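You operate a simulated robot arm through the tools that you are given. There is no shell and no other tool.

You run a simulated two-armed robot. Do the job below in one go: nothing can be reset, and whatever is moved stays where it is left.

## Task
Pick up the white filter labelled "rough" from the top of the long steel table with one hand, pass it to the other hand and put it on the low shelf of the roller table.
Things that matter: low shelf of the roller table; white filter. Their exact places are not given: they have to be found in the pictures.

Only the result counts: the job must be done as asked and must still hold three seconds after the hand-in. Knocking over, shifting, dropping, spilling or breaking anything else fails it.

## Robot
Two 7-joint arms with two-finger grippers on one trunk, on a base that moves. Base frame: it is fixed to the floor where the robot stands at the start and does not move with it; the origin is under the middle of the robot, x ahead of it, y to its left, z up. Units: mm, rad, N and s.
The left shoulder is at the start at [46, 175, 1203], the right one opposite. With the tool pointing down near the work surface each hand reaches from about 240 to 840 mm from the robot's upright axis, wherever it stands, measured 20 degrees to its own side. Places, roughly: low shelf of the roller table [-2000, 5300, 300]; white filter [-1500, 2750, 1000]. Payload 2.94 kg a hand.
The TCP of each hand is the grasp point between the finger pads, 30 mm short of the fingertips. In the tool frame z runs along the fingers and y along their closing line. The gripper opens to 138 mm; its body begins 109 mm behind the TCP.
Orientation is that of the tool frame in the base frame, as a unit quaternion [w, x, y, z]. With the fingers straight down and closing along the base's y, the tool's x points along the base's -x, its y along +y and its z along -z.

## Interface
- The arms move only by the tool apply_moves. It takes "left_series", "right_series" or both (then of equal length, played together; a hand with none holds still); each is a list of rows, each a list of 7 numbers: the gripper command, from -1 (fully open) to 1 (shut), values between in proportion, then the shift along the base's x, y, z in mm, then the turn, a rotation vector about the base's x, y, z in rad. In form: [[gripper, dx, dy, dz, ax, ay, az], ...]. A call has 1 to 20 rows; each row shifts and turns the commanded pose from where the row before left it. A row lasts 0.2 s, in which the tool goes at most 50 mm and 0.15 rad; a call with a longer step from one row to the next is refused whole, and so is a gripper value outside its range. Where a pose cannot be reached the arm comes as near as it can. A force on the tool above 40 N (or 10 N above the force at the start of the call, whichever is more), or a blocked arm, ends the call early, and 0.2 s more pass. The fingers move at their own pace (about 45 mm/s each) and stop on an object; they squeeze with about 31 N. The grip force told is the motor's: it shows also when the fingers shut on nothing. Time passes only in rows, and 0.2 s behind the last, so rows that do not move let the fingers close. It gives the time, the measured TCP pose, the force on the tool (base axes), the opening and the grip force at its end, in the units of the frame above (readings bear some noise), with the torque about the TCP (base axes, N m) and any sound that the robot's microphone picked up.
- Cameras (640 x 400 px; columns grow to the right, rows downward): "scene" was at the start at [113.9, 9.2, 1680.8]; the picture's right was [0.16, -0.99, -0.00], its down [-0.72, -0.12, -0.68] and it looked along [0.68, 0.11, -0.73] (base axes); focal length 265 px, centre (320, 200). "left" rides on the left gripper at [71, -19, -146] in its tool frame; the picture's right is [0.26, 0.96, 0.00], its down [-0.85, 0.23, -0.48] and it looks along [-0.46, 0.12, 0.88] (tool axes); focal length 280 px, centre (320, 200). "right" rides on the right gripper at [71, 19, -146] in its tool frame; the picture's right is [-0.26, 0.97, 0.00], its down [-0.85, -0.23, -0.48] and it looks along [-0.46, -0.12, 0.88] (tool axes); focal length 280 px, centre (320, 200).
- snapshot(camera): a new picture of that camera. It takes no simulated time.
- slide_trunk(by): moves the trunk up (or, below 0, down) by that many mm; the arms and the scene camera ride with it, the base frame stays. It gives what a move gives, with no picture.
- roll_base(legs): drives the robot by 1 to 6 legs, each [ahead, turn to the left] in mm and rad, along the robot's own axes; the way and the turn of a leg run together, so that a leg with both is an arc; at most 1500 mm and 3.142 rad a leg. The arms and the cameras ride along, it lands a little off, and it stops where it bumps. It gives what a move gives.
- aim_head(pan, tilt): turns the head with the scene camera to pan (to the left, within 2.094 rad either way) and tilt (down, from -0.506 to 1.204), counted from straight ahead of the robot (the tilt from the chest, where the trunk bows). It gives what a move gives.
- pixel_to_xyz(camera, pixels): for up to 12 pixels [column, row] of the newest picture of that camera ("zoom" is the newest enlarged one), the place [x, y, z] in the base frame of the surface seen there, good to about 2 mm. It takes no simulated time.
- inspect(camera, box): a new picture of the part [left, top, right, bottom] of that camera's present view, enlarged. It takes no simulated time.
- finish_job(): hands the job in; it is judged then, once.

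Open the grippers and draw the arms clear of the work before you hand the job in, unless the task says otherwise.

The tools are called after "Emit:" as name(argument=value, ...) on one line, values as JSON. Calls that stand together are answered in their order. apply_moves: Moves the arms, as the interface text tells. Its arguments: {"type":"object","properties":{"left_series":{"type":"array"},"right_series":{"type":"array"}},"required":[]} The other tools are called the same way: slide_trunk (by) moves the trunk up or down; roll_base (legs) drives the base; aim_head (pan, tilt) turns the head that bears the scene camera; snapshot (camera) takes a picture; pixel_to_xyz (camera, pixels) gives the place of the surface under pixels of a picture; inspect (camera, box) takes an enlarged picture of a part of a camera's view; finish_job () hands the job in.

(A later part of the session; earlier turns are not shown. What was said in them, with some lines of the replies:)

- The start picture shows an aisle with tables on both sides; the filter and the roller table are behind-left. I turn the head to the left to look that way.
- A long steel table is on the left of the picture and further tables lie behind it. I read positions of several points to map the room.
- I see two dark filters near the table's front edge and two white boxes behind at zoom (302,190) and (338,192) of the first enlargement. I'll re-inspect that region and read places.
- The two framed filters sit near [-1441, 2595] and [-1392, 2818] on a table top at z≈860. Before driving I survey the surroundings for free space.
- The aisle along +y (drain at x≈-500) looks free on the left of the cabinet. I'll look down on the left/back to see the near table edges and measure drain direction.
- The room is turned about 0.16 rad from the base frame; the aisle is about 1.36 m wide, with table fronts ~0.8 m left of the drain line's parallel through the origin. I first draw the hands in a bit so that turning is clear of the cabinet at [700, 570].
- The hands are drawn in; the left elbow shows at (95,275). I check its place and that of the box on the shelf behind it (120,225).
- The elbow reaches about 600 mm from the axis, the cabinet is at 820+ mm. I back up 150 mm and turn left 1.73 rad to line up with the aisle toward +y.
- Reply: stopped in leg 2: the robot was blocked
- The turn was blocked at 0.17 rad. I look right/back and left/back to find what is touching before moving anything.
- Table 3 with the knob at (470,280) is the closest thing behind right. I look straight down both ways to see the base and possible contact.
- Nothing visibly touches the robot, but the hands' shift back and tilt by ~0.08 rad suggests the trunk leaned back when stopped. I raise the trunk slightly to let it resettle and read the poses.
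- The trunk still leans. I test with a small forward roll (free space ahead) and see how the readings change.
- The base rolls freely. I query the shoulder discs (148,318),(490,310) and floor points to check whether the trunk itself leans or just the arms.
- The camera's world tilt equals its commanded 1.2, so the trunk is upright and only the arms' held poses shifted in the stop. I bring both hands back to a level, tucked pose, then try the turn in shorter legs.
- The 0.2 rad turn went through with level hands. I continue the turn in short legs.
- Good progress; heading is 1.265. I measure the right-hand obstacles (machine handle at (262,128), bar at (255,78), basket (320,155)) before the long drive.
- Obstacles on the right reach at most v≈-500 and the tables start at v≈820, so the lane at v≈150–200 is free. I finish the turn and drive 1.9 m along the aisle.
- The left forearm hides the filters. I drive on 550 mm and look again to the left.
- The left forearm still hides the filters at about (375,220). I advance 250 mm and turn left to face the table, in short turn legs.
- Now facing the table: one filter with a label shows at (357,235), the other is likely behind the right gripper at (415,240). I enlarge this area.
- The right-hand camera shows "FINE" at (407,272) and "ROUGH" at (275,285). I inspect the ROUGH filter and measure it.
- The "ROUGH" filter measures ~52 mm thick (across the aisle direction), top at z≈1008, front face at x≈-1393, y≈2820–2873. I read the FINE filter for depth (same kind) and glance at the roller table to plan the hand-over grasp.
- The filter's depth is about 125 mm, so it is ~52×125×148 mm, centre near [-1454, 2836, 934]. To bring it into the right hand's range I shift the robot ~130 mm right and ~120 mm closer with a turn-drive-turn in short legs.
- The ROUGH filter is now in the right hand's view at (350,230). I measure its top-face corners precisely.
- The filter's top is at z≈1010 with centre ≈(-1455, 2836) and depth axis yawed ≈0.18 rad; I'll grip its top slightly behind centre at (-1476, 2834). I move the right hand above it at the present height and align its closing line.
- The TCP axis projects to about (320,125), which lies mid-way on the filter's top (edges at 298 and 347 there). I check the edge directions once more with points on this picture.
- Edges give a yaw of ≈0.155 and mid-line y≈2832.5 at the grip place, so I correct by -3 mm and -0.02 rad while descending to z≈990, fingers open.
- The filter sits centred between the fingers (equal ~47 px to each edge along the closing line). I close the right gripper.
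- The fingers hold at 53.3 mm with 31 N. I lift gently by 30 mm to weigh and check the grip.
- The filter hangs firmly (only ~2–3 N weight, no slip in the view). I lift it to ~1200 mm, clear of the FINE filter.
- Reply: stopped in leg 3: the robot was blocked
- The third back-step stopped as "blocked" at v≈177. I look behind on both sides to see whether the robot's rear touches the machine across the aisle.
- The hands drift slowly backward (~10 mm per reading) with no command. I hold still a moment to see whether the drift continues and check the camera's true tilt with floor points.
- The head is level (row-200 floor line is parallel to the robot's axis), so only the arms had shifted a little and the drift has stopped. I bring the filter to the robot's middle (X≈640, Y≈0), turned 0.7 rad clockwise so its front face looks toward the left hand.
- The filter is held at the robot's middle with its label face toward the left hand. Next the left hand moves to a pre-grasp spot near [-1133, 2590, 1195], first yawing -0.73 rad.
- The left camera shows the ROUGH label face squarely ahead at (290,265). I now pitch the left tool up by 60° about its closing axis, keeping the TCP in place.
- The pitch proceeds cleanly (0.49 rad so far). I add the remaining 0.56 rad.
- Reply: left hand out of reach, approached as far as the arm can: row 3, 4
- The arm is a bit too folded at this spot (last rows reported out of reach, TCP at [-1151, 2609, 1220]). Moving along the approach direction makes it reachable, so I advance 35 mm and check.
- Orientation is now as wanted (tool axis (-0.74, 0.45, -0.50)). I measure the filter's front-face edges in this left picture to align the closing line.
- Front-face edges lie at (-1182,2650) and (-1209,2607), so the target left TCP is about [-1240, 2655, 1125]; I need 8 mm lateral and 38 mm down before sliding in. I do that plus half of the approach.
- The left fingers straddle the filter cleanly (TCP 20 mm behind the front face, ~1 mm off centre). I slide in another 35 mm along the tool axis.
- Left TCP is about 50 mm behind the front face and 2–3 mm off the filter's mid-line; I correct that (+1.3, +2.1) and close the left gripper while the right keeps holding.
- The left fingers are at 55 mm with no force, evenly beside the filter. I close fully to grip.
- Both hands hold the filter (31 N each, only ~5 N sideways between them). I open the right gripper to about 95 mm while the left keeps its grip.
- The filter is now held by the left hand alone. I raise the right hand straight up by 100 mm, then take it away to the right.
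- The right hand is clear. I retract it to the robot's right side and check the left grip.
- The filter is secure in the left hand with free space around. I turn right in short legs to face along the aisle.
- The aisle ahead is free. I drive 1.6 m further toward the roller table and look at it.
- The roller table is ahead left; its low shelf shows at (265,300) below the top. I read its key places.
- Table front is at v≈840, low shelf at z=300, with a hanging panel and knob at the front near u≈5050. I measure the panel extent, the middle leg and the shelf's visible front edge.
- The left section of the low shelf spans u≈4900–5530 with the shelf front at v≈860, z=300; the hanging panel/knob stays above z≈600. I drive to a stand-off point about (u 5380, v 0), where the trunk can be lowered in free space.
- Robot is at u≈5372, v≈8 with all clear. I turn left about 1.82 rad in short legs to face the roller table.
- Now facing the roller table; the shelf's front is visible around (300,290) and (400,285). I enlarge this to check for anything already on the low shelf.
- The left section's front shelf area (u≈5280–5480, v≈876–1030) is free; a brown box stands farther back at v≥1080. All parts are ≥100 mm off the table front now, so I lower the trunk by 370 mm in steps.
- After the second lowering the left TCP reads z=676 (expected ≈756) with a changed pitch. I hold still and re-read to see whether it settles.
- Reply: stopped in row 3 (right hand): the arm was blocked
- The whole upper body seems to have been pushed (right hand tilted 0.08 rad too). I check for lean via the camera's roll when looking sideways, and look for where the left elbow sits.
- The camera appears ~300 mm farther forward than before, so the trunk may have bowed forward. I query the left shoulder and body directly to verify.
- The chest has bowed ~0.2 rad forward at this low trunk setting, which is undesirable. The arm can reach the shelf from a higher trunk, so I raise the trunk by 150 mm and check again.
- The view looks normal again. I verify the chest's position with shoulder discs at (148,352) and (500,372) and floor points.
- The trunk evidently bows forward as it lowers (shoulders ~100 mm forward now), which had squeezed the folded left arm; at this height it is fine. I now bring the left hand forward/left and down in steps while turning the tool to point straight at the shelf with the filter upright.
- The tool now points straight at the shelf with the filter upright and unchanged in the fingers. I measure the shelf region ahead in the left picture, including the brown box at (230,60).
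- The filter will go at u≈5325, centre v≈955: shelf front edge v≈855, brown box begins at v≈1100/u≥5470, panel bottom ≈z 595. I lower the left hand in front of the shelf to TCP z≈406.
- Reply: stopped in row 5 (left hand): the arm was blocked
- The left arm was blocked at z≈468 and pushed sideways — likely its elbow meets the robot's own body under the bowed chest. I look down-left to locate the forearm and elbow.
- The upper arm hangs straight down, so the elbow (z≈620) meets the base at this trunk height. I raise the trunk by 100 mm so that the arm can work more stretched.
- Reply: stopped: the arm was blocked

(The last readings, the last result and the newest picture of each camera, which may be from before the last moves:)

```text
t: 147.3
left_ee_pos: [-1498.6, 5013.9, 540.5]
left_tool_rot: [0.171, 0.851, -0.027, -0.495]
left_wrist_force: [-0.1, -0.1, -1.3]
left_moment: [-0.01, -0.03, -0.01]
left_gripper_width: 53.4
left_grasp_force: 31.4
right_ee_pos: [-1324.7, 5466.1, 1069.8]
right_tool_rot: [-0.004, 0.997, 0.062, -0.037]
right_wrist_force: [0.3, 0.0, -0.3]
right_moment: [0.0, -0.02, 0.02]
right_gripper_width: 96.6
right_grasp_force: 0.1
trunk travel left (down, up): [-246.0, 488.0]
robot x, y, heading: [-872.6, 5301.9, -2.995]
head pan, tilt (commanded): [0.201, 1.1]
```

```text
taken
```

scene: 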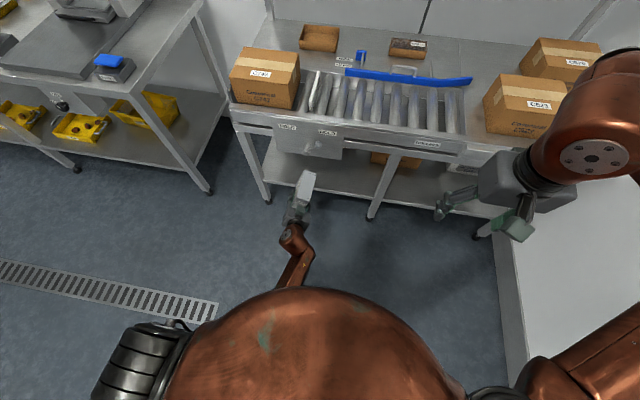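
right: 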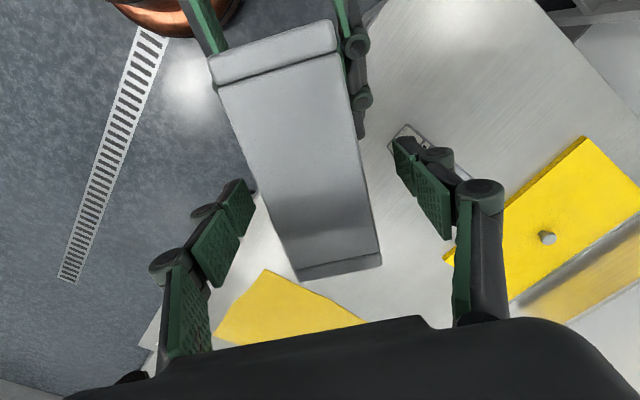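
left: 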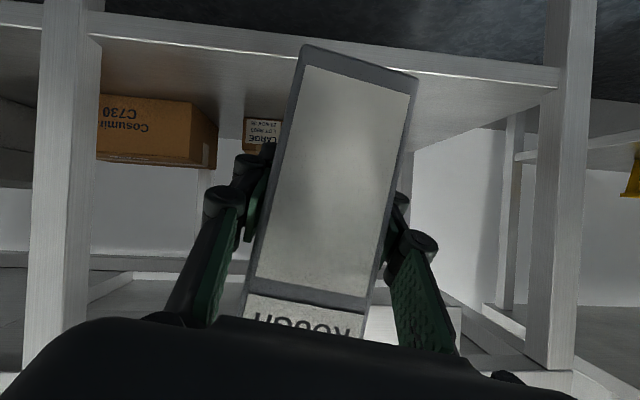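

The arm got blocked again while rising, so something holds the left arm. I use the right hand's camera to look at it: yaw the right hand by +1.5 rad so its camera looks left-down across the robot's front.

Emit:
apply_moves(right_series=[[-0.4, 0, 0, 0, 0, 0, 0.1], [-0.4, 0, 0, 0, 0, 0, 0.14], [-0.4, 0, 0, 0, 0, 0, 0.14], [-0.4, 0, 0, 0, 0, 0, 0.14], [-0.4, 0, 0, 0, 0, 0, 0.14], [-0.4, 0, 0, 0, 0, 0, 0.14], [-0.4, 0, 0, 0, 0, 0, 0.14], [-0.4, 0, 0, 0, 0, 0, 0.14], [-0.4, 0, 0, 0, 0, 0, 0.14], [-0.4, 0, 0, 0, 0, 0, 0.14], [-0.4, 0, 0, 0, 0, 0, 0.14], [-0.4, 0, 0, 0, 0, 0, 0]])

Emit:
snapshot(camera="right")

Emit:
snapshot(camera="left")

```text
t: 149.9
left_ee_pos: [-1498.5, 5014.9, 539.5]
left_tool_rot: [0.171, 0.851, -0.027, -0.496]
left_wrist_force: [0.0, -1.0, -2.5]
left_moment: [0.0, -0.03, 0.02]
left_gripper_width: 53.3
left_grasp_force: 30.5
right_ee_pos: [-1242.8, 5408.0, 1055.8]
right_tool_rot: [0.023, 0.688, 0.725, -0.03]
right_wrist_force: [-0.4, -0.4, 0.4]
right_moment: [0.02, -0.01, 0.02]
right_gripper_width: 96.4
right_grasp_force: 0.0
right hand out of reach, approached as far as the arm can: row 9, 10, 11
trunk travel left (down, up): [-246.0, 488.0]
robot x, y, heading: [-869.6, 5302.2, -3.005]
head pan, tilt (commanded): [0.201, 1.1]
```

```text
taken
```

right: 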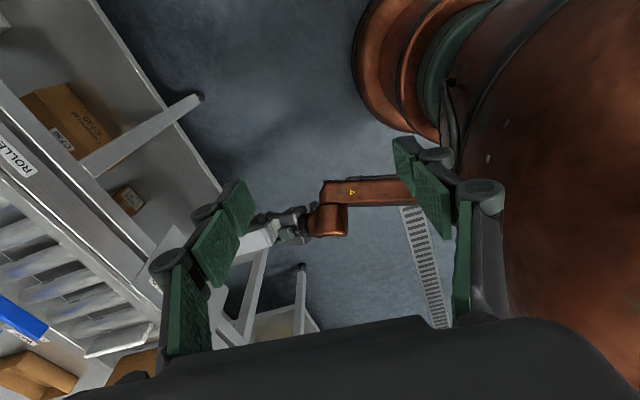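

```text
taken
```

left: 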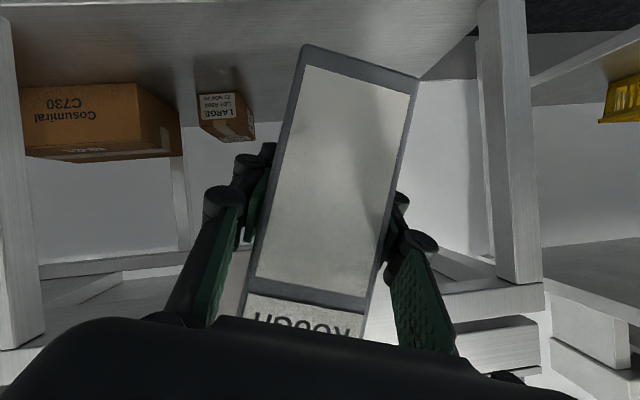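

I see the left forearm running horizontally back toward the torso (320–420,190), with the copper base/torso discs at (400,60). I measure these.

Emit:
pixel_to_xyz(camera="right", pixels=[[350, 190], [400, 190], [412, 205], [370, 60], [400, 30], [430, 100], [445, 90], [460, 40], [420, 120], [500, 100], [330, 220], [360, 100]])

Emit:
inspect(camera="right", box=[300, 0, 560, 260])

```text
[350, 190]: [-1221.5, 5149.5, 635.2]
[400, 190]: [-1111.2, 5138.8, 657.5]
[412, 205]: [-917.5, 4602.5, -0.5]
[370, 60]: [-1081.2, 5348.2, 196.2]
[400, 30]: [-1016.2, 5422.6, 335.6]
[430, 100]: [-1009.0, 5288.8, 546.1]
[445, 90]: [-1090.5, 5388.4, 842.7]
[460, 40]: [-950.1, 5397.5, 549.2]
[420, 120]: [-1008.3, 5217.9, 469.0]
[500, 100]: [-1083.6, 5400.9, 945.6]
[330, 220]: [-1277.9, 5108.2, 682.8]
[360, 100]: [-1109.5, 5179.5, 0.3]
```

```text
1.54 times, centred on (430, 130) of right
```

zoom: 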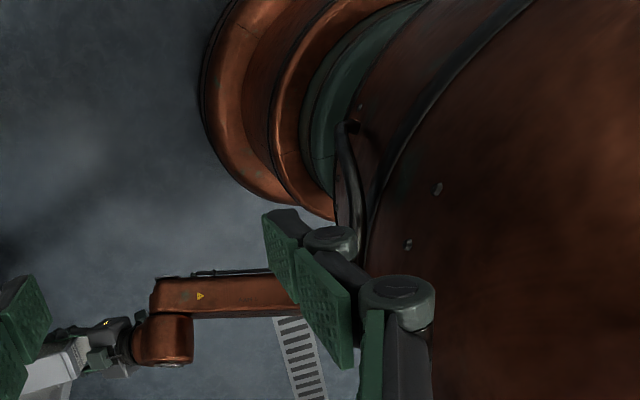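

The body is a round column: base disc radius ≈215 at z 200, waist radius ≈150 at z 500, and the left elbow is tucked against the waist. Stretching the arm forward and down frees it, so I move the hand ahead/down diagonally, keeping the filter top under the knob and panel height.

Emit:
apply_moves(left_series=[[1, -10, -1.4, -12, 0, 0, 0], [1, -12, -1.7, -16, 0, 0, 0], [1, -12, -1.7, -16, 0, 0, 0], [1, -12, -1.7, -16, 0, 0, 0], [1, 0, 0, 0, 0, 0, 0]])

Emit:
snapshot(camera="right")

Emit:
snapshot(camera="scene")

```text
t: 151.1
left_ee_pos: [-1546.4, 5007.1, 480.7]
left_tool_rot: [0.169, 0.851, -0.024, -0.497]
left_wrist_force: [-0.6, -0.1, -1.6]
left_moment: [0.02, -0.04, 0.0]
left_gripper_width: 53.5
left_grasp_force: 31.2
right_ee_pos: [-1243.0, 5408.2, 1055.3]
right_tool_rot: [0.023, 0.689, 0.724, -0.029]
right_wrist_force: [-0.3, 0.2, -0.4]
right_moment: [-0.02, 0.01, -0.02]
right_gripper_width: 96.7
right_grasp_force: 0.1
trunk travel left (down, up): [-246.0, 488.0]
robot x, y, heading: [-868.4, 5300.8, -2.999]
head pan, tilt (commanded): [0.201, 1.1]
```

```text
taken
```

right: 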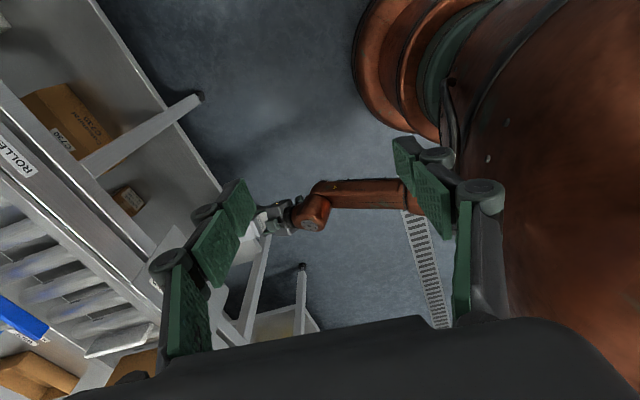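

```text
taken
```

scene: 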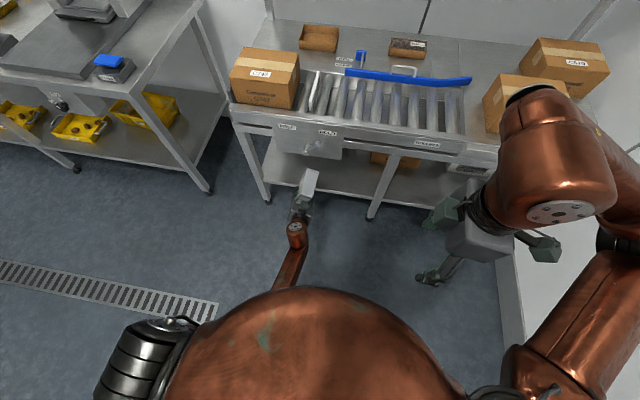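

The arm moved freely and the elbow is off the waist. The tool is rolled ~0.31 rad by the earlier blocking, so I rotate it back (filter upright, pointing along the shelf normal).

Emit:
apply_moves(left_series=[[1, 0, 0, 0, 0.06, 0.003, 0.006], [1, 0, 0, 0, 0.085, 0.0043, 0.0085], [1, 0, 0, 0, 0.085, 0.0043, 0.0085], [1, 0, 0, 0, 0.0835, 0.0043, 0.0085], [1, 0, 0, 0, 0, 0, 0]])

Emit:
snapshot(camera="left")

Emit:
snapshot(camera="scene")

```text
t: 152.3
left_ee_pos: [-1545.5, 5010.1, 479.2]
left_tool_rot: [0.041, 0.864, 0.067, -0.498]
left_wrist_force: [0.9, -0.7, -2.5]
left_moment: [0.02, -0.05, 0.0]
left_gripper_width: 53.1
left_grasp_force: 30.8
right_ee_pos: [-1243.1, 5410.1, 1055.2]
right_tool_rot: [0.023, 0.688, 0.725, -0.029]
right_wrist_force: [-0.3, -0.4, -0.3]
right_moment: [0.02, -0.02, -0.03]
right_gripper_width: 96.7
right_grasp_force: 0.1
trunk travel left (down, up): [-246.0, 488.0]
robot x, y, heading: [-869.9, 5302.2, -3.001]
head pan, tilt (commanded): [0.201, 1.1]
```

```text
taken
```

left: 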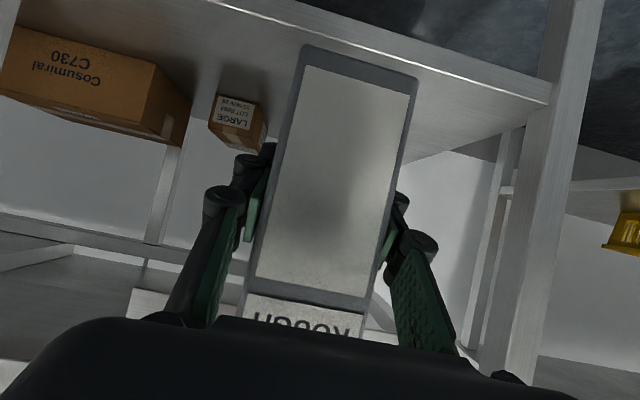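

```text
taken
```

scene: 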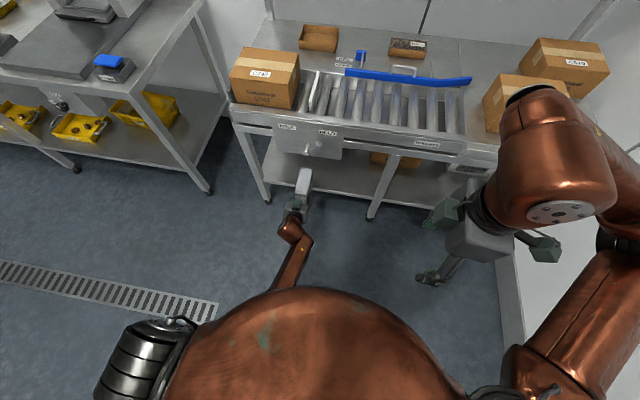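

Orientation is right again. The left camera also shows a small "LARGE" box at (240,120) on the shelf; I measure it and the nearby shelf and legs.

Emit:
pixel_to_xyz(camera="left", pixels=[[215, 105], [250, 110], [245, 140], [225, 95], [258, 125], [440, 100], [480, 80], [430, 70], [270, 60], [545, 130], [100, 95], [180, 110]])

Emit:
inspect(camera="scene", box=[240, 110, 400, 230])

Emit:
pixel_to_xyz(camera="scene", pixels=[[320, 175], [320, 185], [330, 165], [340, 175], [350, 185], [345, 165], [290, 180], [280, 175], [270, 160], [320, 155], [335, 190], [305, 165]])

```text
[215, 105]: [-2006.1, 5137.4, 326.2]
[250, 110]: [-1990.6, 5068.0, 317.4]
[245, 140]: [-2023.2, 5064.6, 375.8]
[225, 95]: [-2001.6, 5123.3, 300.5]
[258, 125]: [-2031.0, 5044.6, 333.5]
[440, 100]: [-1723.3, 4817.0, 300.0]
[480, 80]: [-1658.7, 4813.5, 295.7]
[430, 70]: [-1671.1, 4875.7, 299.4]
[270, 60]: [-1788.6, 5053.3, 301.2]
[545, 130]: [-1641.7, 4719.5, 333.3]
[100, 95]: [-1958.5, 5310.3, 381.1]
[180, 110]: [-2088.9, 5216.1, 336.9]
```

```text
3.33 times, centred on (320, 170) of scene
```

zoom: 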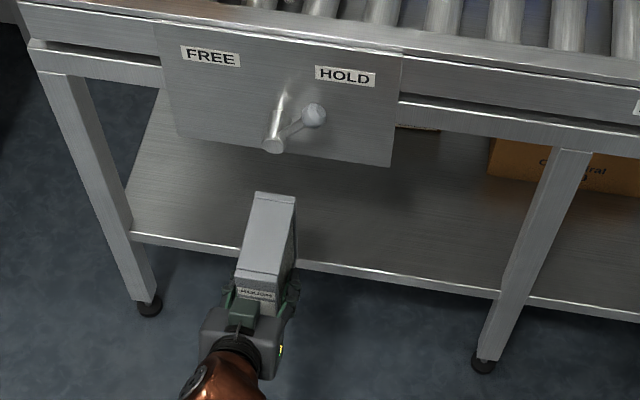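

```text
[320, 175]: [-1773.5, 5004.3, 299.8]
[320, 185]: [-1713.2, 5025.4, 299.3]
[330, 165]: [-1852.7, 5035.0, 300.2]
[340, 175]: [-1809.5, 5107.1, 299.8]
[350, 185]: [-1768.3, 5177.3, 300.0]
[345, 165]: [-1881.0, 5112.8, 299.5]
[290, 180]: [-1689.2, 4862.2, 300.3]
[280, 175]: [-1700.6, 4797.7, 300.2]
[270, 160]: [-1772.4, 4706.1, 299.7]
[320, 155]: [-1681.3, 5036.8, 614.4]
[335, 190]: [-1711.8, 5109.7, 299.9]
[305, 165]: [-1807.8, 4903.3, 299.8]
```

The left-section shelf front (v 865–1100, u 4920–5300) is clear; the small box starts at v≥1152. I test the low reach here in open air by lowering to z≈360.

Emit:
apply_moves(left_series=[[1, 0, 0, -20, 0, 0, 0], [1, 0, 0, -30, 0, 0, 0], [1, 0, 0, -30, 0, 0, 0], [1, 0, 0, -25, 0, 0, 0], [1, 0, 0, -15, 0, 0, 0], [1, 0, 0, 0, 0, 0, 0]])

Emit:
snapshot(camera="right")

Emit:
snapshot(camera="left")

```text
t: 153.7
left_ee_pos: [-1544.6, 5010.3, 361.2]
left_tool_rot: [0.043, 0.864, 0.068, -0.498]
left_wrist_force: [0.1, -0.2, -1.4]
left_moment: [0.0, -0.08, 0.05]
left_gripper_width: 53.2
left_grasp_force: 31.3
right_ee_pos: [-1241.8, 5409.4, 1053.9]
right_tool_rot: [0.024, 0.689, 0.724, -0.029]
right_wrist_force: [-0.3, 0.1, -0.1]
right_moment: [0.0, 0.02, 0.03]
right_gripper_width: 96.6
right_grasp_force: 0.0
trunk travel left (down, up): [-246.0, 488.0]
robot x, y, heading: [-873.0, 5304.5, -3.0]
head pan, tilt (commanded): [0.201, 1.1]
```

```text
taken
```

right: 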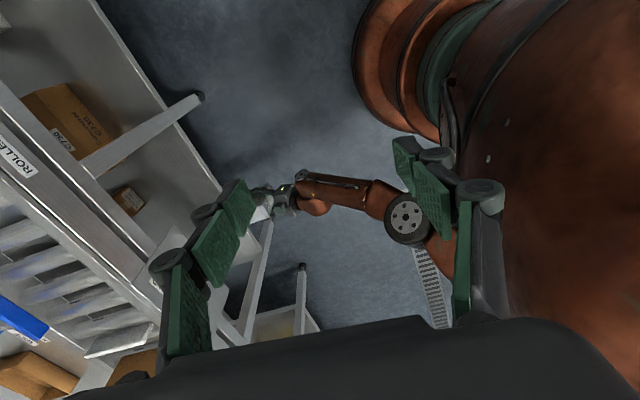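

```text
taken
```

left: 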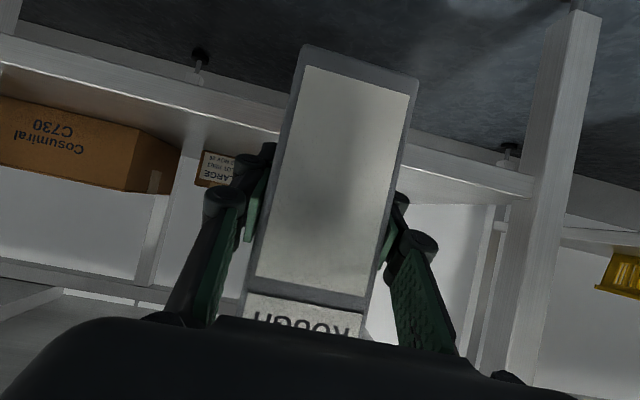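

The low pose is reachable with the elbow clear (visible at (405,215)). I raise the filter to ~44 mm above shelf level and drive forward 218 mm in two short legs so that it enters the shelf space.

Emit:
apply_moves(left_series=[[1, 0, 0, 20, 0, 0, 0], [1, 0, 0, 20, 0, 0, 0], [1, 0, 0, 0, 0, 0, 0]])

Emit:
roll_base(legs=[[110, 0.01]])

Emit:
snapshot(camera="left")

Emit:
snapshot(camera="scene")

```text
t: 154.7
left_ee_pos: [-1563.8, 4969.3, 420.6]
left_tool_rot: [0.064, 0.855, 0.062, -0.511]
left_wrist_force: [1.1, -0.2, -1.4]
left_moment: [-0.02, -0.04, -0.03]
left_gripper_width: 53.1
left_grasp_force: 31.4
right_ee_pos: [-1241.8, 5409.1, 1056.5]
right_tool_rot: [0.023, 0.688, 0.725, -0.03]
right_wrist_force: [-0.4, -0.3, 0.4]
right_moment: [0.03, -0.01, 0.01]
right_gripper_width: 96.7
right_grasp_force: 0.0
trunk travel left (down, up): [-246.0, 488.0]
robot x, y, heading: [-866.9, 5301.3, -3.004]
head pan, tilt (commanded): [0.201, 1.1]
stopped in row 3 (left hand): the arm was blocked; the commanded pose is now the measured one
```

```text
t: 155.9
left_ee_pos: [-1673.6, 4944.8, 429.7]
left_tool_rot: [0.07, 0.851, 0.063, -0.517]
left_wrist_force: [0.9, 1.2, -0.6]
left_moment: [-0.02, 0.0, -0.04]
left_gripper_width: 53.2
left_grasp_force: 30.9
right_ee_pos: [-1346.8, 5390.2, 1061.2]
right_tool_rot: [0.02, 0.684, 0.728, -0.034]
right_wrist_force: [1.4, -0.8, 0.8]
right_moment: [-0.04, 0.14, -0.03]
right_gripper_width: 96.5
right_grasp_force: 0.0
trunk travel left (down, up): [-246.0, 488.0]
robot x, y, heading: [-981.7, 5287.5, -2.994]
head pan, tilt (commanded): [0.201, 1.1]
```

```text
taken
```

left: 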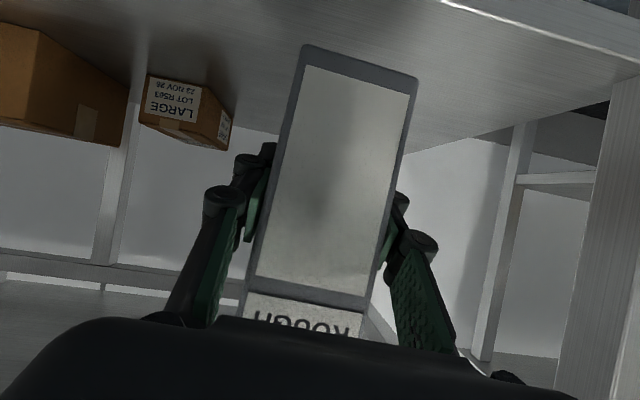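

```text
taken
```

scene: 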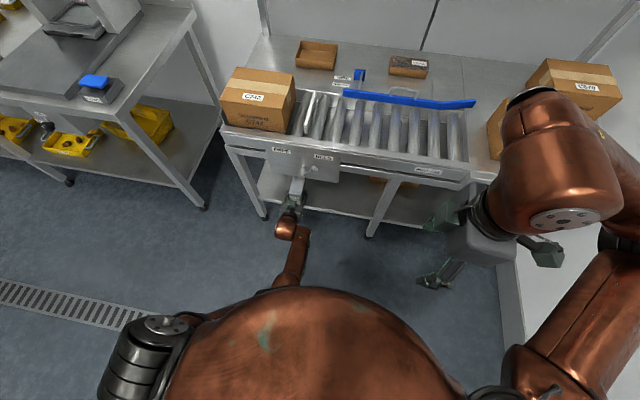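

Raising was blocked again (elbow) and the hand shifted somewhat, but the drive leg went in cleanly: TCP is at v≈859, u≈5149, z≈430, with the filter between shelf and panel. I drive the remaining 80 mm forward.

Emit:
roll_base(legs=[[80, 0.0]])

Emit:
snapshot(camera="left")

Emit:
aim_head(pan=0.2, tilt=0.9)

Emit:
snapshot(camera="scene")

```text
t: 157.0
left_ee_pos: [-1748.6, 4926.6, 432.9]
left_tool_rot: [0.075, 0.85, 0.063, -0.517]
left_wrist_force: [1.1, 0.0, -1.8]
left_moment: [0.0, 0.0, 0.03]
left_gripper_width: 53.3
left_grasp_force: 30.9
right_ee_pos: [-1424.1, 5378.2, 1061.9]
right_tool_rot: [0.018, 0.683, 0.729, -0.037]
right_wrist_force: [1.1, 0.3, 0.9]
right_moment: [-0.03, 0.17, -0.01]
right_gripper_width: 96.6
right_grasp_force: 0.0
trunk travel left (down, up): [-246.0, 488.0]
robot x, y, heading: [-1064.4, 5271.9, -2.991]
head pan, tilt (commanded): [0.201, 1.1]
```

```text
taken
```

left: 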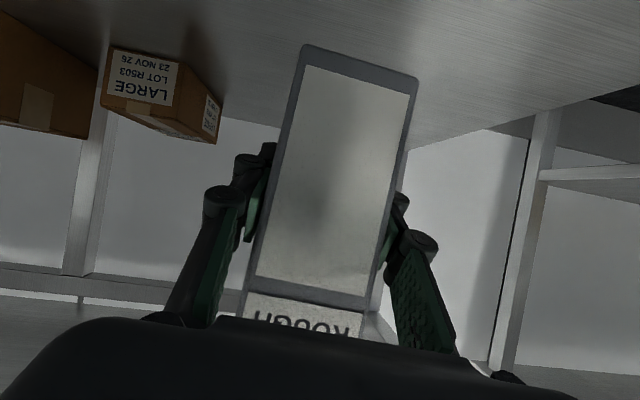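

```text
t: 157.7
left_ee_pos: [-1751.0, 4924.8, 427.5]
left_tool_rot: [0.076, 0.851, 0.063, -0.515]
left_wrist_force: [-0.3, -0.7, -2.2]
left_moment: [0.02, -0.04, -0.01]
left_gripper_width: 52.8
left_grasp_force: 31.1
right_ee_pos: [-1429.0, 5378.3, 1059.5]
right_tool_rot: [0.019, 0.683, 0.729, -0.036]
right_wrist_force: [0.8, -0.1, 0.7]
right_moment: [-0.01, 0.01, 0.02]
right_gripper_width: 96.5
right_grasp_force: 0.0
trunk travel left (down, up): [-246.0, 488.0]
robot x, y, heading: [-1062.7, 5275.8, -2.99]
head pan, tilt (commanded): [0.201, 0.901]
```

```text
taken
```

scene: 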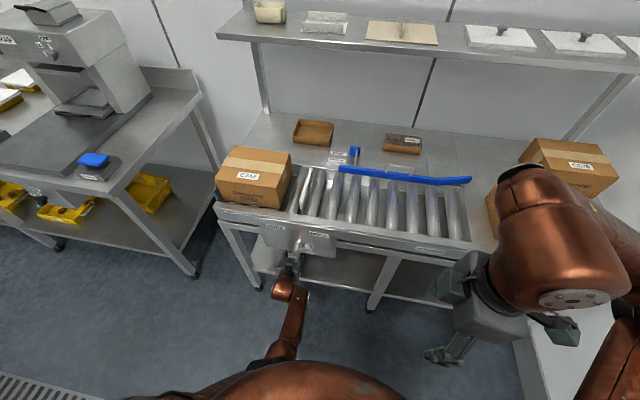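

TCP is at v≈939, u≈5142, z≈428 — the planned spot. I straighten the small tilt (0.08 rad) and lower to about 10 mm above contact.

Emit:
apply_moves(left_series=[[1, 0, 0, -8, 0.0239, -0.012, -0.0082], [1, 0, 0, -10, 0.0239, -0.012, -0.0082], [1, 0, 0, -12, 0.0239, -0.012, -0.0083], [1, 0, 0, -14, 0, 0, 0], [1, 0, 0, -14, 0, 0, 0], [1, 0, 0, 0, 0, 0, 0]])

Emit:
snapshot(camera="left")

Emit:
snapshot(camera="scene")

```text
t: 159.1
left_ee_pos: [-1750.6, 4924.9, 371.6]
left_tool_rot: [0.037, 0.863, 0.068, -0.499]
left_wrist_force: [-0.8, 0.1, -2.3]
left_moment: [-0.01, -0.04, -0.03]
left_gripper_width: 53.1
left_grasp_force: 30.7
right_ee_pos: [-1428.1, 5378.0, 1059.6]
right_tool_rot: [0.02, 0.683, 0.729, -0.034]
right_wrist_force: [0.1, 0.0, -0.8]
right_moment: [-0.02, 0.0, -0.01]
right_gripper_width: 96.5
right_grasp_force: 0.0
trunk travel left (down, up): [-246.0, 488.0]
robot x, y, heading: [-1064.1, 5269.6, -2.992]
head pan, tilt (commanded): [0.201, 0.901]
```

```text
taken
```

left: 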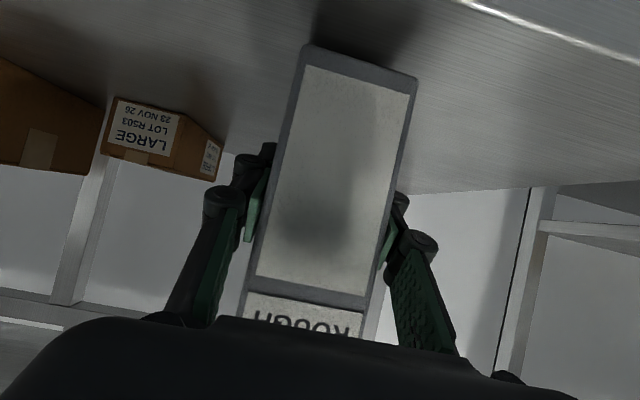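

```text
taken
```

scene: 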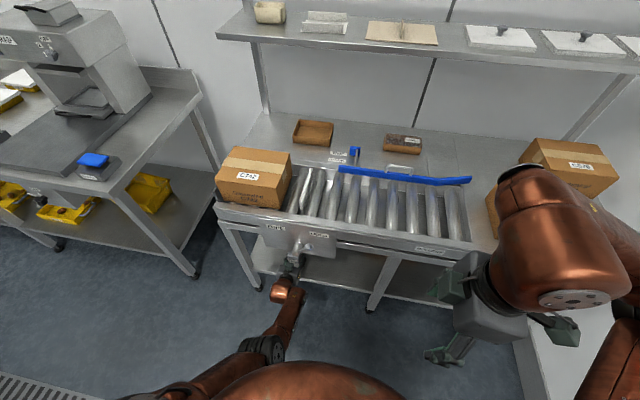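

The filter is upright over the shelf, bottom about 16 mm above it by calculation. I verify the bottom edge and shelf heights from the left picture.

Emit:
pixel_to_xyz(camera="left", pixels=[[312, 52], [360, 62], [408, 80], [360, 57], [300, 30], [430, 60], [350, 40], [290, 80], [412, 90], [305, 90], [450, 120], [380, 40]])

```text
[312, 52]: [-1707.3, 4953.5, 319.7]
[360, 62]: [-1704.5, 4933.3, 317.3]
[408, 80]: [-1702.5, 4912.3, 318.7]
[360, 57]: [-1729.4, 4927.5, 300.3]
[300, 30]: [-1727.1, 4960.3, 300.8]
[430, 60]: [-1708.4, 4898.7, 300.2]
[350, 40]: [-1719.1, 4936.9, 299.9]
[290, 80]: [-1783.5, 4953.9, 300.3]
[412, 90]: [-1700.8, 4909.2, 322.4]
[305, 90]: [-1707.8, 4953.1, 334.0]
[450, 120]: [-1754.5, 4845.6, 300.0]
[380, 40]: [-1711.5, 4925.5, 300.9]
```

The bottom edge is level at z≈318 and the shelf at 300, with the front face 30 mm inside the shelf edge. I lower 15 mm gently, then 2 mm more to contact.

Emit:
apply_moves(left_series=[[1, 0, 0, -5, 0, 0, 0], [1, 0, 0, -5, 0, 0, 0], [1, 0, 0, -3, 0, 0, 0], [1, 0, 0, -2, 0, 0, 0], [1, 0, 0, 0, 0, 0, 0], [1, 0, 0, 0, 0, 0, 0]])

Emit:
snapshot(camera="left")

Emit:
pixel_to_xyz(camera="left", pixels=[[312, 52], [360, 62], [408, 80], [350, 40], [305, 90], [415, 90]])

```text
t: 160.5
left_ee_pos: [-1753.9, 4925.3, 356.0]
left_tool_rot: [0.038, 0.863, 0.068, -0.5]
left_wrist_force: [-1.7, -1.2, 4.4]
left_moment: [0.02, -0.2, -0.02]
left_gripper_width: 53.3
left_grasp_force: 30.7
right_ee_pos: [-1428.3, 5378.4, 1059.6]
right_tool_rot: [0.02, 0.683, 0.729, -0.035]
right_wrist_force: [0.7, 0.1, -0.1]
right_moment: [-0.02, -0.01, 0.0]
right_gripper_width: 96.6
right_grasp_force: 0.1
trunk travel left (down, up): [-246.0, 488.0]
robot x, y, heading: [-1065.9, 5274.5, -2.995]
head pan, tilt (commanded): [0.201, 0.901]
```

```text
taken
```

left: 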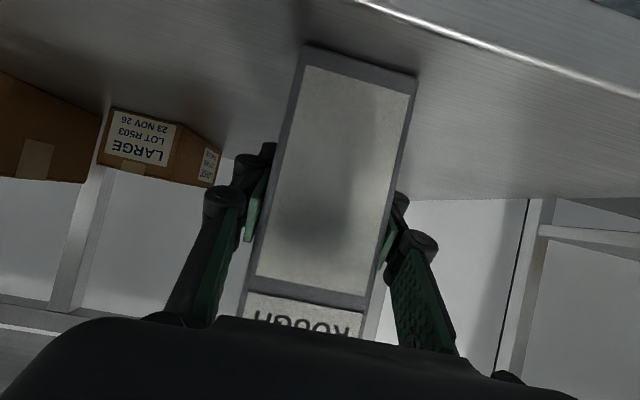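

```text
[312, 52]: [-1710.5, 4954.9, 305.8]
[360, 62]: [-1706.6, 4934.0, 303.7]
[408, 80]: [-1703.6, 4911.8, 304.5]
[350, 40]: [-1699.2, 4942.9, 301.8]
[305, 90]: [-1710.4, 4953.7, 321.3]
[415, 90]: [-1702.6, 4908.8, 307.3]
```

Contact is felt (vertical force rose from -2.3 to +4.4 N) with the filter standing on the shelf. I open the left gripper gradually.

Emit:
apply_moves(left_series=[[0.15, 0, 0, 0, 0, 0, 0], [0.1, 0, 0, 0, 0, 0, 0], [0.0, 0, 0, 0, 0, 0, 0], [-0.3, 0, 0, 0, 0, 0, 0], [-0.7, 0, 0, 0, 0, 0, 0], [-0.7, 0, 0, 0, 0, 0, 0], [-0.7, 0, 0, 0, 0, 0, 0], [-0.7, 0, 0, 0, 0, 0, 0]])

Emit:
snapshot(camera="left")

Emit:
snapshot(camera="scene")

Emit:
pixel_to_xyz(camera="left", pixels=[[312, 52], [360, 62], [408, 80], [350, 40], [305, 90], [400, 150], [270, 200], [375, 250]])

```text
t: 162.3
left_ee_pos: [-1750.9, 4925.5, 354.4]
left_tool_rot: [0.038, 0.863, 0.069, -0.499]
left_wrist_force: [-0.1, 0.6, 0.3]
left_moment: [0.02, -0.03, -0.02]
left_gripper_width: 117.2
left_grasp_force: 0.0
right_ee_pos: [-1428.5, 5377.4, 1060.2]
right_tool_rot: [0.019, 0.683, 0.729, -0.035]
right_wrist_force: [0.0, 0.1, 0.2]
right_moment: [0.03, -0.01, 0.0]
right_gripper_width: 96.5
right_grasp_force: 0.1
trunk travel left (down, up): [-246.0, 488.0]
robot x, y, heading: [-1063.7, 5270.1, -2.989]
head pan, tilt (commanded): [0.201, 0.901]
```

```text
taken
```

left: 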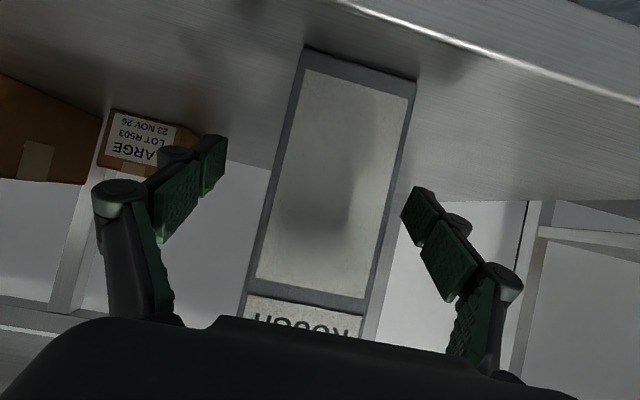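

```text
taken
```

scene: 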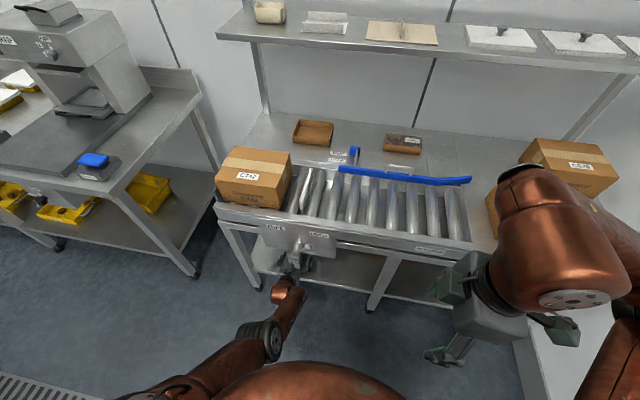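

```text
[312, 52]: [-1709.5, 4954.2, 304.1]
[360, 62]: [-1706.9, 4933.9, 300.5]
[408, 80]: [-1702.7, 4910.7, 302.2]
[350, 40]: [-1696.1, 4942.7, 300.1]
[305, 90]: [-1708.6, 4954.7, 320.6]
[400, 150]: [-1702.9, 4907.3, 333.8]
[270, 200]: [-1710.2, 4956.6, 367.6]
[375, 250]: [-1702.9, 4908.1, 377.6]
```

The filter stands on the shelf (bottom edge z≈300) with fingers open at 117 mm around it. I first draw the hand straight back 45 mm by arm.

Emit:
apply_moves(left_series=[[-0.7, 9.9, 1.6, 0, 0, 0, 0], [-0.7, 14.8, 2.4, 0, 0, 0, 0], [-0.7, 14.8, 2.4, 0, 0, 0, 0], [-0.7, 4.9, 0.8, 0, 0, 0, 0], [-0.7, 0, 0, 0, 0, 0, 0]])

Emit:
snapshot(camera="left")

```text
t: 163.5
left_ee_pos: [-1707.8, 4933.2, 355.6]
left_tool_rot: [0.038, 0.864, 0.069, -0.498]
left_wrist_force: [-0.4, -0.2, 0.0]
left_moment: [0.03, -0.01, -0.02]
left_gripper_width: 117.2
left_grasp_force: 0.0
right_ee_pos: [-1428.4, 5377.8, 1057.4]
right_tool_rot: [0.02, 0.682, 0.73, -0.035]
right_wrist_force: [0.4, 0.7, -0.1]
right_moment: [0.03, -0.04, 0.02]
right_gripper_width: 96.4
right_grasp_force: 0.0
trunk travel left (down, up): [-246.0, 488.0]
robot x, y, heading: [-1061.2, 5273.1, -2.989]
head pan, tilt (commanded): [0.201, 0.901]
```

```text
taken
```

left: 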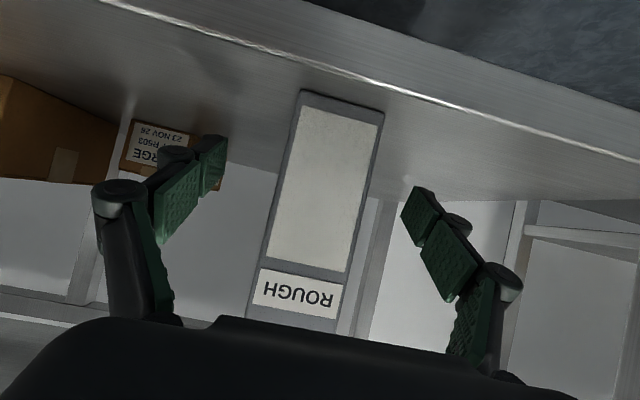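

The filter stays put. I draw back another 35 mm so that the fingertips leave the filter's sides, watching for blocking.

Emit:
apply_moves(left_series=[[-0.7, 9.9, 1.6, 0, 0, 0, 0], [-0.7, 12.8, 2.1, 0, 0, 0, 0], [-0.7, 11.8, 1.9, 0, 0, 0, 0], [-0.7, 0, 0, 0, 0, 0, 0]])

Emit:
snapshot(camera="left")

```text
t: 164.5
left_ee_pos: [-1673.2, 4939.5, 356.0]
left_tool_rot: [0.037, 0.863, 0.068, -0.499]
left_wrist_force: [-0.5, -0.4, -0.1]
left_moment: [0.02, 0.0, 0.01]
left_gripper_width: 117.2
left_grasp_force: 0.2
right_ee_pos: [-1428.7, 5378.3, 1058.4]
right_tool_rot: [0.019, 0.683, 0.729, -0.035]
right_wrist_force: [0.6, 0.2, 0.4]
right_moment: [-0.03, 0.02, 0.0]
right_gripper_width: 96.6
right_grasp_force: 0.1
trunk travel left (down, up): [-246.0, 488.0]
robot x, y, heading: [-1066.8, 5274.5, -2.989]
head pan, tilt (commanded): [0.201, 0.901]
```

```text
taken
```

left: 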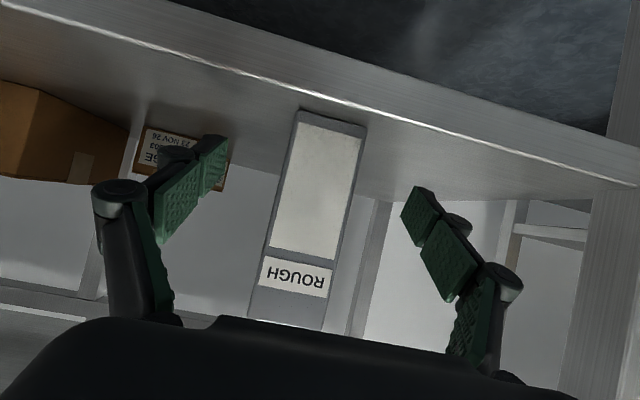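

The fingertips are now in front of the filter's face. I back the base up with one single short leg.

Emit:
roll_base(legs=[[-120, 0]])

Emit:
snapshot(camera="left")

Emit:
snapshot(camera="scene")

```text
t: 165.8
left_ee_pos: [-1556.1, 4958.1, 356.4]
left_tool_rot: [0.038, 0.863, 0.069, -0.498]
left_wrist_force: [-0.4, -0.1, 0.2]
left_moment: [-0.01, 0.02, 0.0]
left_gripper_width: 117.4
left_grasp_force: 0.2
right_ee_pos: [-1310.6, 5396.1, 1059.5]
right_tool_rot: [0.02, 0.683, 0.729, -0.034]
right_wrist_force: [0.5, -0.4, -0.3]
right_moment: [-0.01, 0.0, 0.0]
right_gripper_width: 96.6
right_grasp_force: 0.1
trunk travel left (down, up): [-246.0, 488.0]
robot x, y, heading: [-942.2, 5291.1, -2.988]
head pan, tilt (commanded): [0.201, 0.901]
```

```text
taken
```

left: 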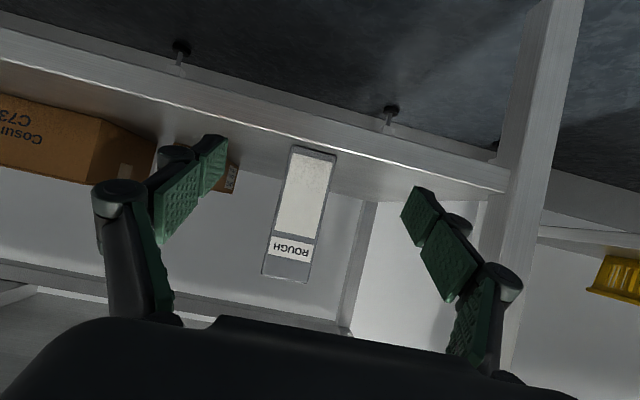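

```text
taken
```

scene: 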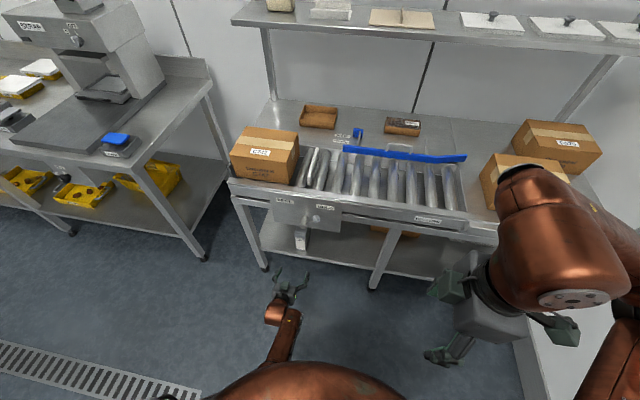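

The filter stands on the low shelf at (303,238) and the hand is clear. I back off once more and open the grippers fully.

Emit:
roll_base(legs=[[-120, 0]])

Emit:
apply_moves(left_series=[[-1, 0, 0, 0, 0, 0, 0], [-1, 0, 0, 0, 0, 0, 0], [-1, 0, 0, 0, 0, 0, 0], [-1, 0, 0, 0, 0, 0, 0]], right_series=[[-1, 0, 0, 0, 0, 0, 0], [-1, 0, 0, 0, 0, 0, 0], [-1, 0, 0, 0, 0, 0, 0], [-1, 0, 0, 0, 0, 0, 0]])

Emit:
inspect(camera="scene", box=[200, 140, 440, 300])

Emit:
snapshot(camera="left")

```text
t: 167.0
left_ee_pos: [-1435.7, 4975.5, 356.2]
left_tool_rot: [0.038, 0.864, 0.069, -0.498]
left_wrist_force: [-0.6, -0.6, -0.7]
left_moment: [0.01, -0.02, 0.0]
left_gripper_width: 117.2
left_grasp_force: 0.0
right_ee_pos: [-1191.1, 5414.7, 1058.6]
right_tool_rot: [0.02, 0.683, 0.729, -0.035]
right_wrist_force: [0.0, 0.0, 0.3]
right_moment: [0.01, -0.02, 0.01]
right_gripper_width: 96.5
right_grasp_force: 0.1
trunk travel left (down, up): [-246.0, 488.0]
robot x, y, heading: [-823.9, 5310.2, -2.993]
head pan, tilt (commanded): [0.201, 0.901]
```

```text
t: 168.0
left_ee_pos: [-1435.7, 4976.8, 356.6]
left_tool_rot: [0.037, 0.864, 0.068, -0.498]
left_wrist_force: [0.1, -0.4, 0.3]
left_moment: [0.01, -0.01, 0.01]
left_gripper_width: 138.0
left_grasp_force: 0.0
right_ee_pos: [-1191.7, 5416.1, 1059.6]
right_tool_rot: [0.02, 0.683, 0.729, -0.034]
right_wrist_force: [-1.0, -0.1, -0.7]
right_moment: [-0.02, 0.02, 0.0]
right_gripper_width: 138.3
right_grasp_force: 0.1
trunk travel left (down, up): [-246.0, 488.0]
robot x, y, heading: [-824.8, 5311.7, -2.99]
head pan, tilt (commanded): [0.201, 0.901]
```

```text
2.50 times, centred on (320, 220) of scene
```

zoom: 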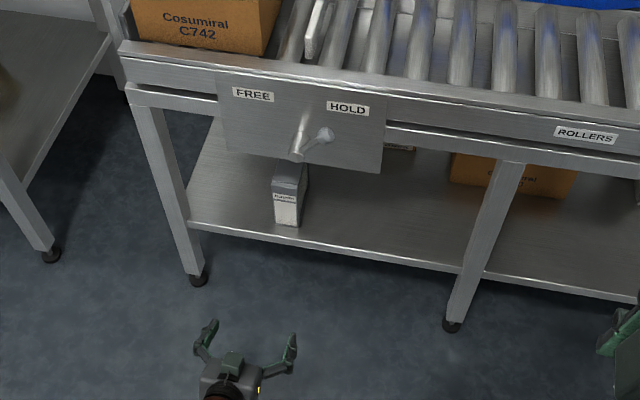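

```text
taken
```

left: 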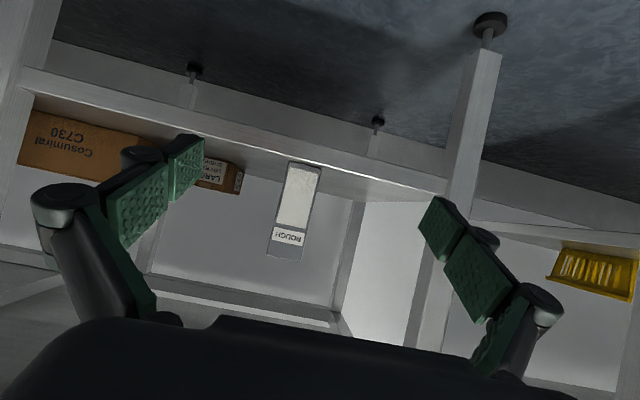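

The filter labelled "ROUGH" stands upright on the low shelf (zoom (288,195)). Both grippers are open and clear, and nothing else looks disturbed. I hand the job in.

Emit:
finish_job()

```text
The job is handed in.
```

The white filter labelled "rough" is standing upright on the low shelf of the roller table, and the job has been handed in. I picked it off the long steel table with the right hand, passed it to the left hand and placed it with the left.

- **Filter position:** it sits about 30 mm inside the shelf's front edge, in the left section. It did not shift when I opened the gripper and backed away.
- **Surroundings:** in the last pictures, the boxes on the shelf and the hold/free lever on the roller table look undisturbed. I did not re-check the other tables after picking up the filter.
- **Blocked moves:** the robot reported "blocked" six times. At least three of these I put down to the left elbow touching the robot's own body at low trunk heights. Two came while reversing the base, and I did not find a cause for those; I saw no contact with anything around the robot.
- **Final state:** both grippers are open, and the left hand is about 250 mm clear of the filter.
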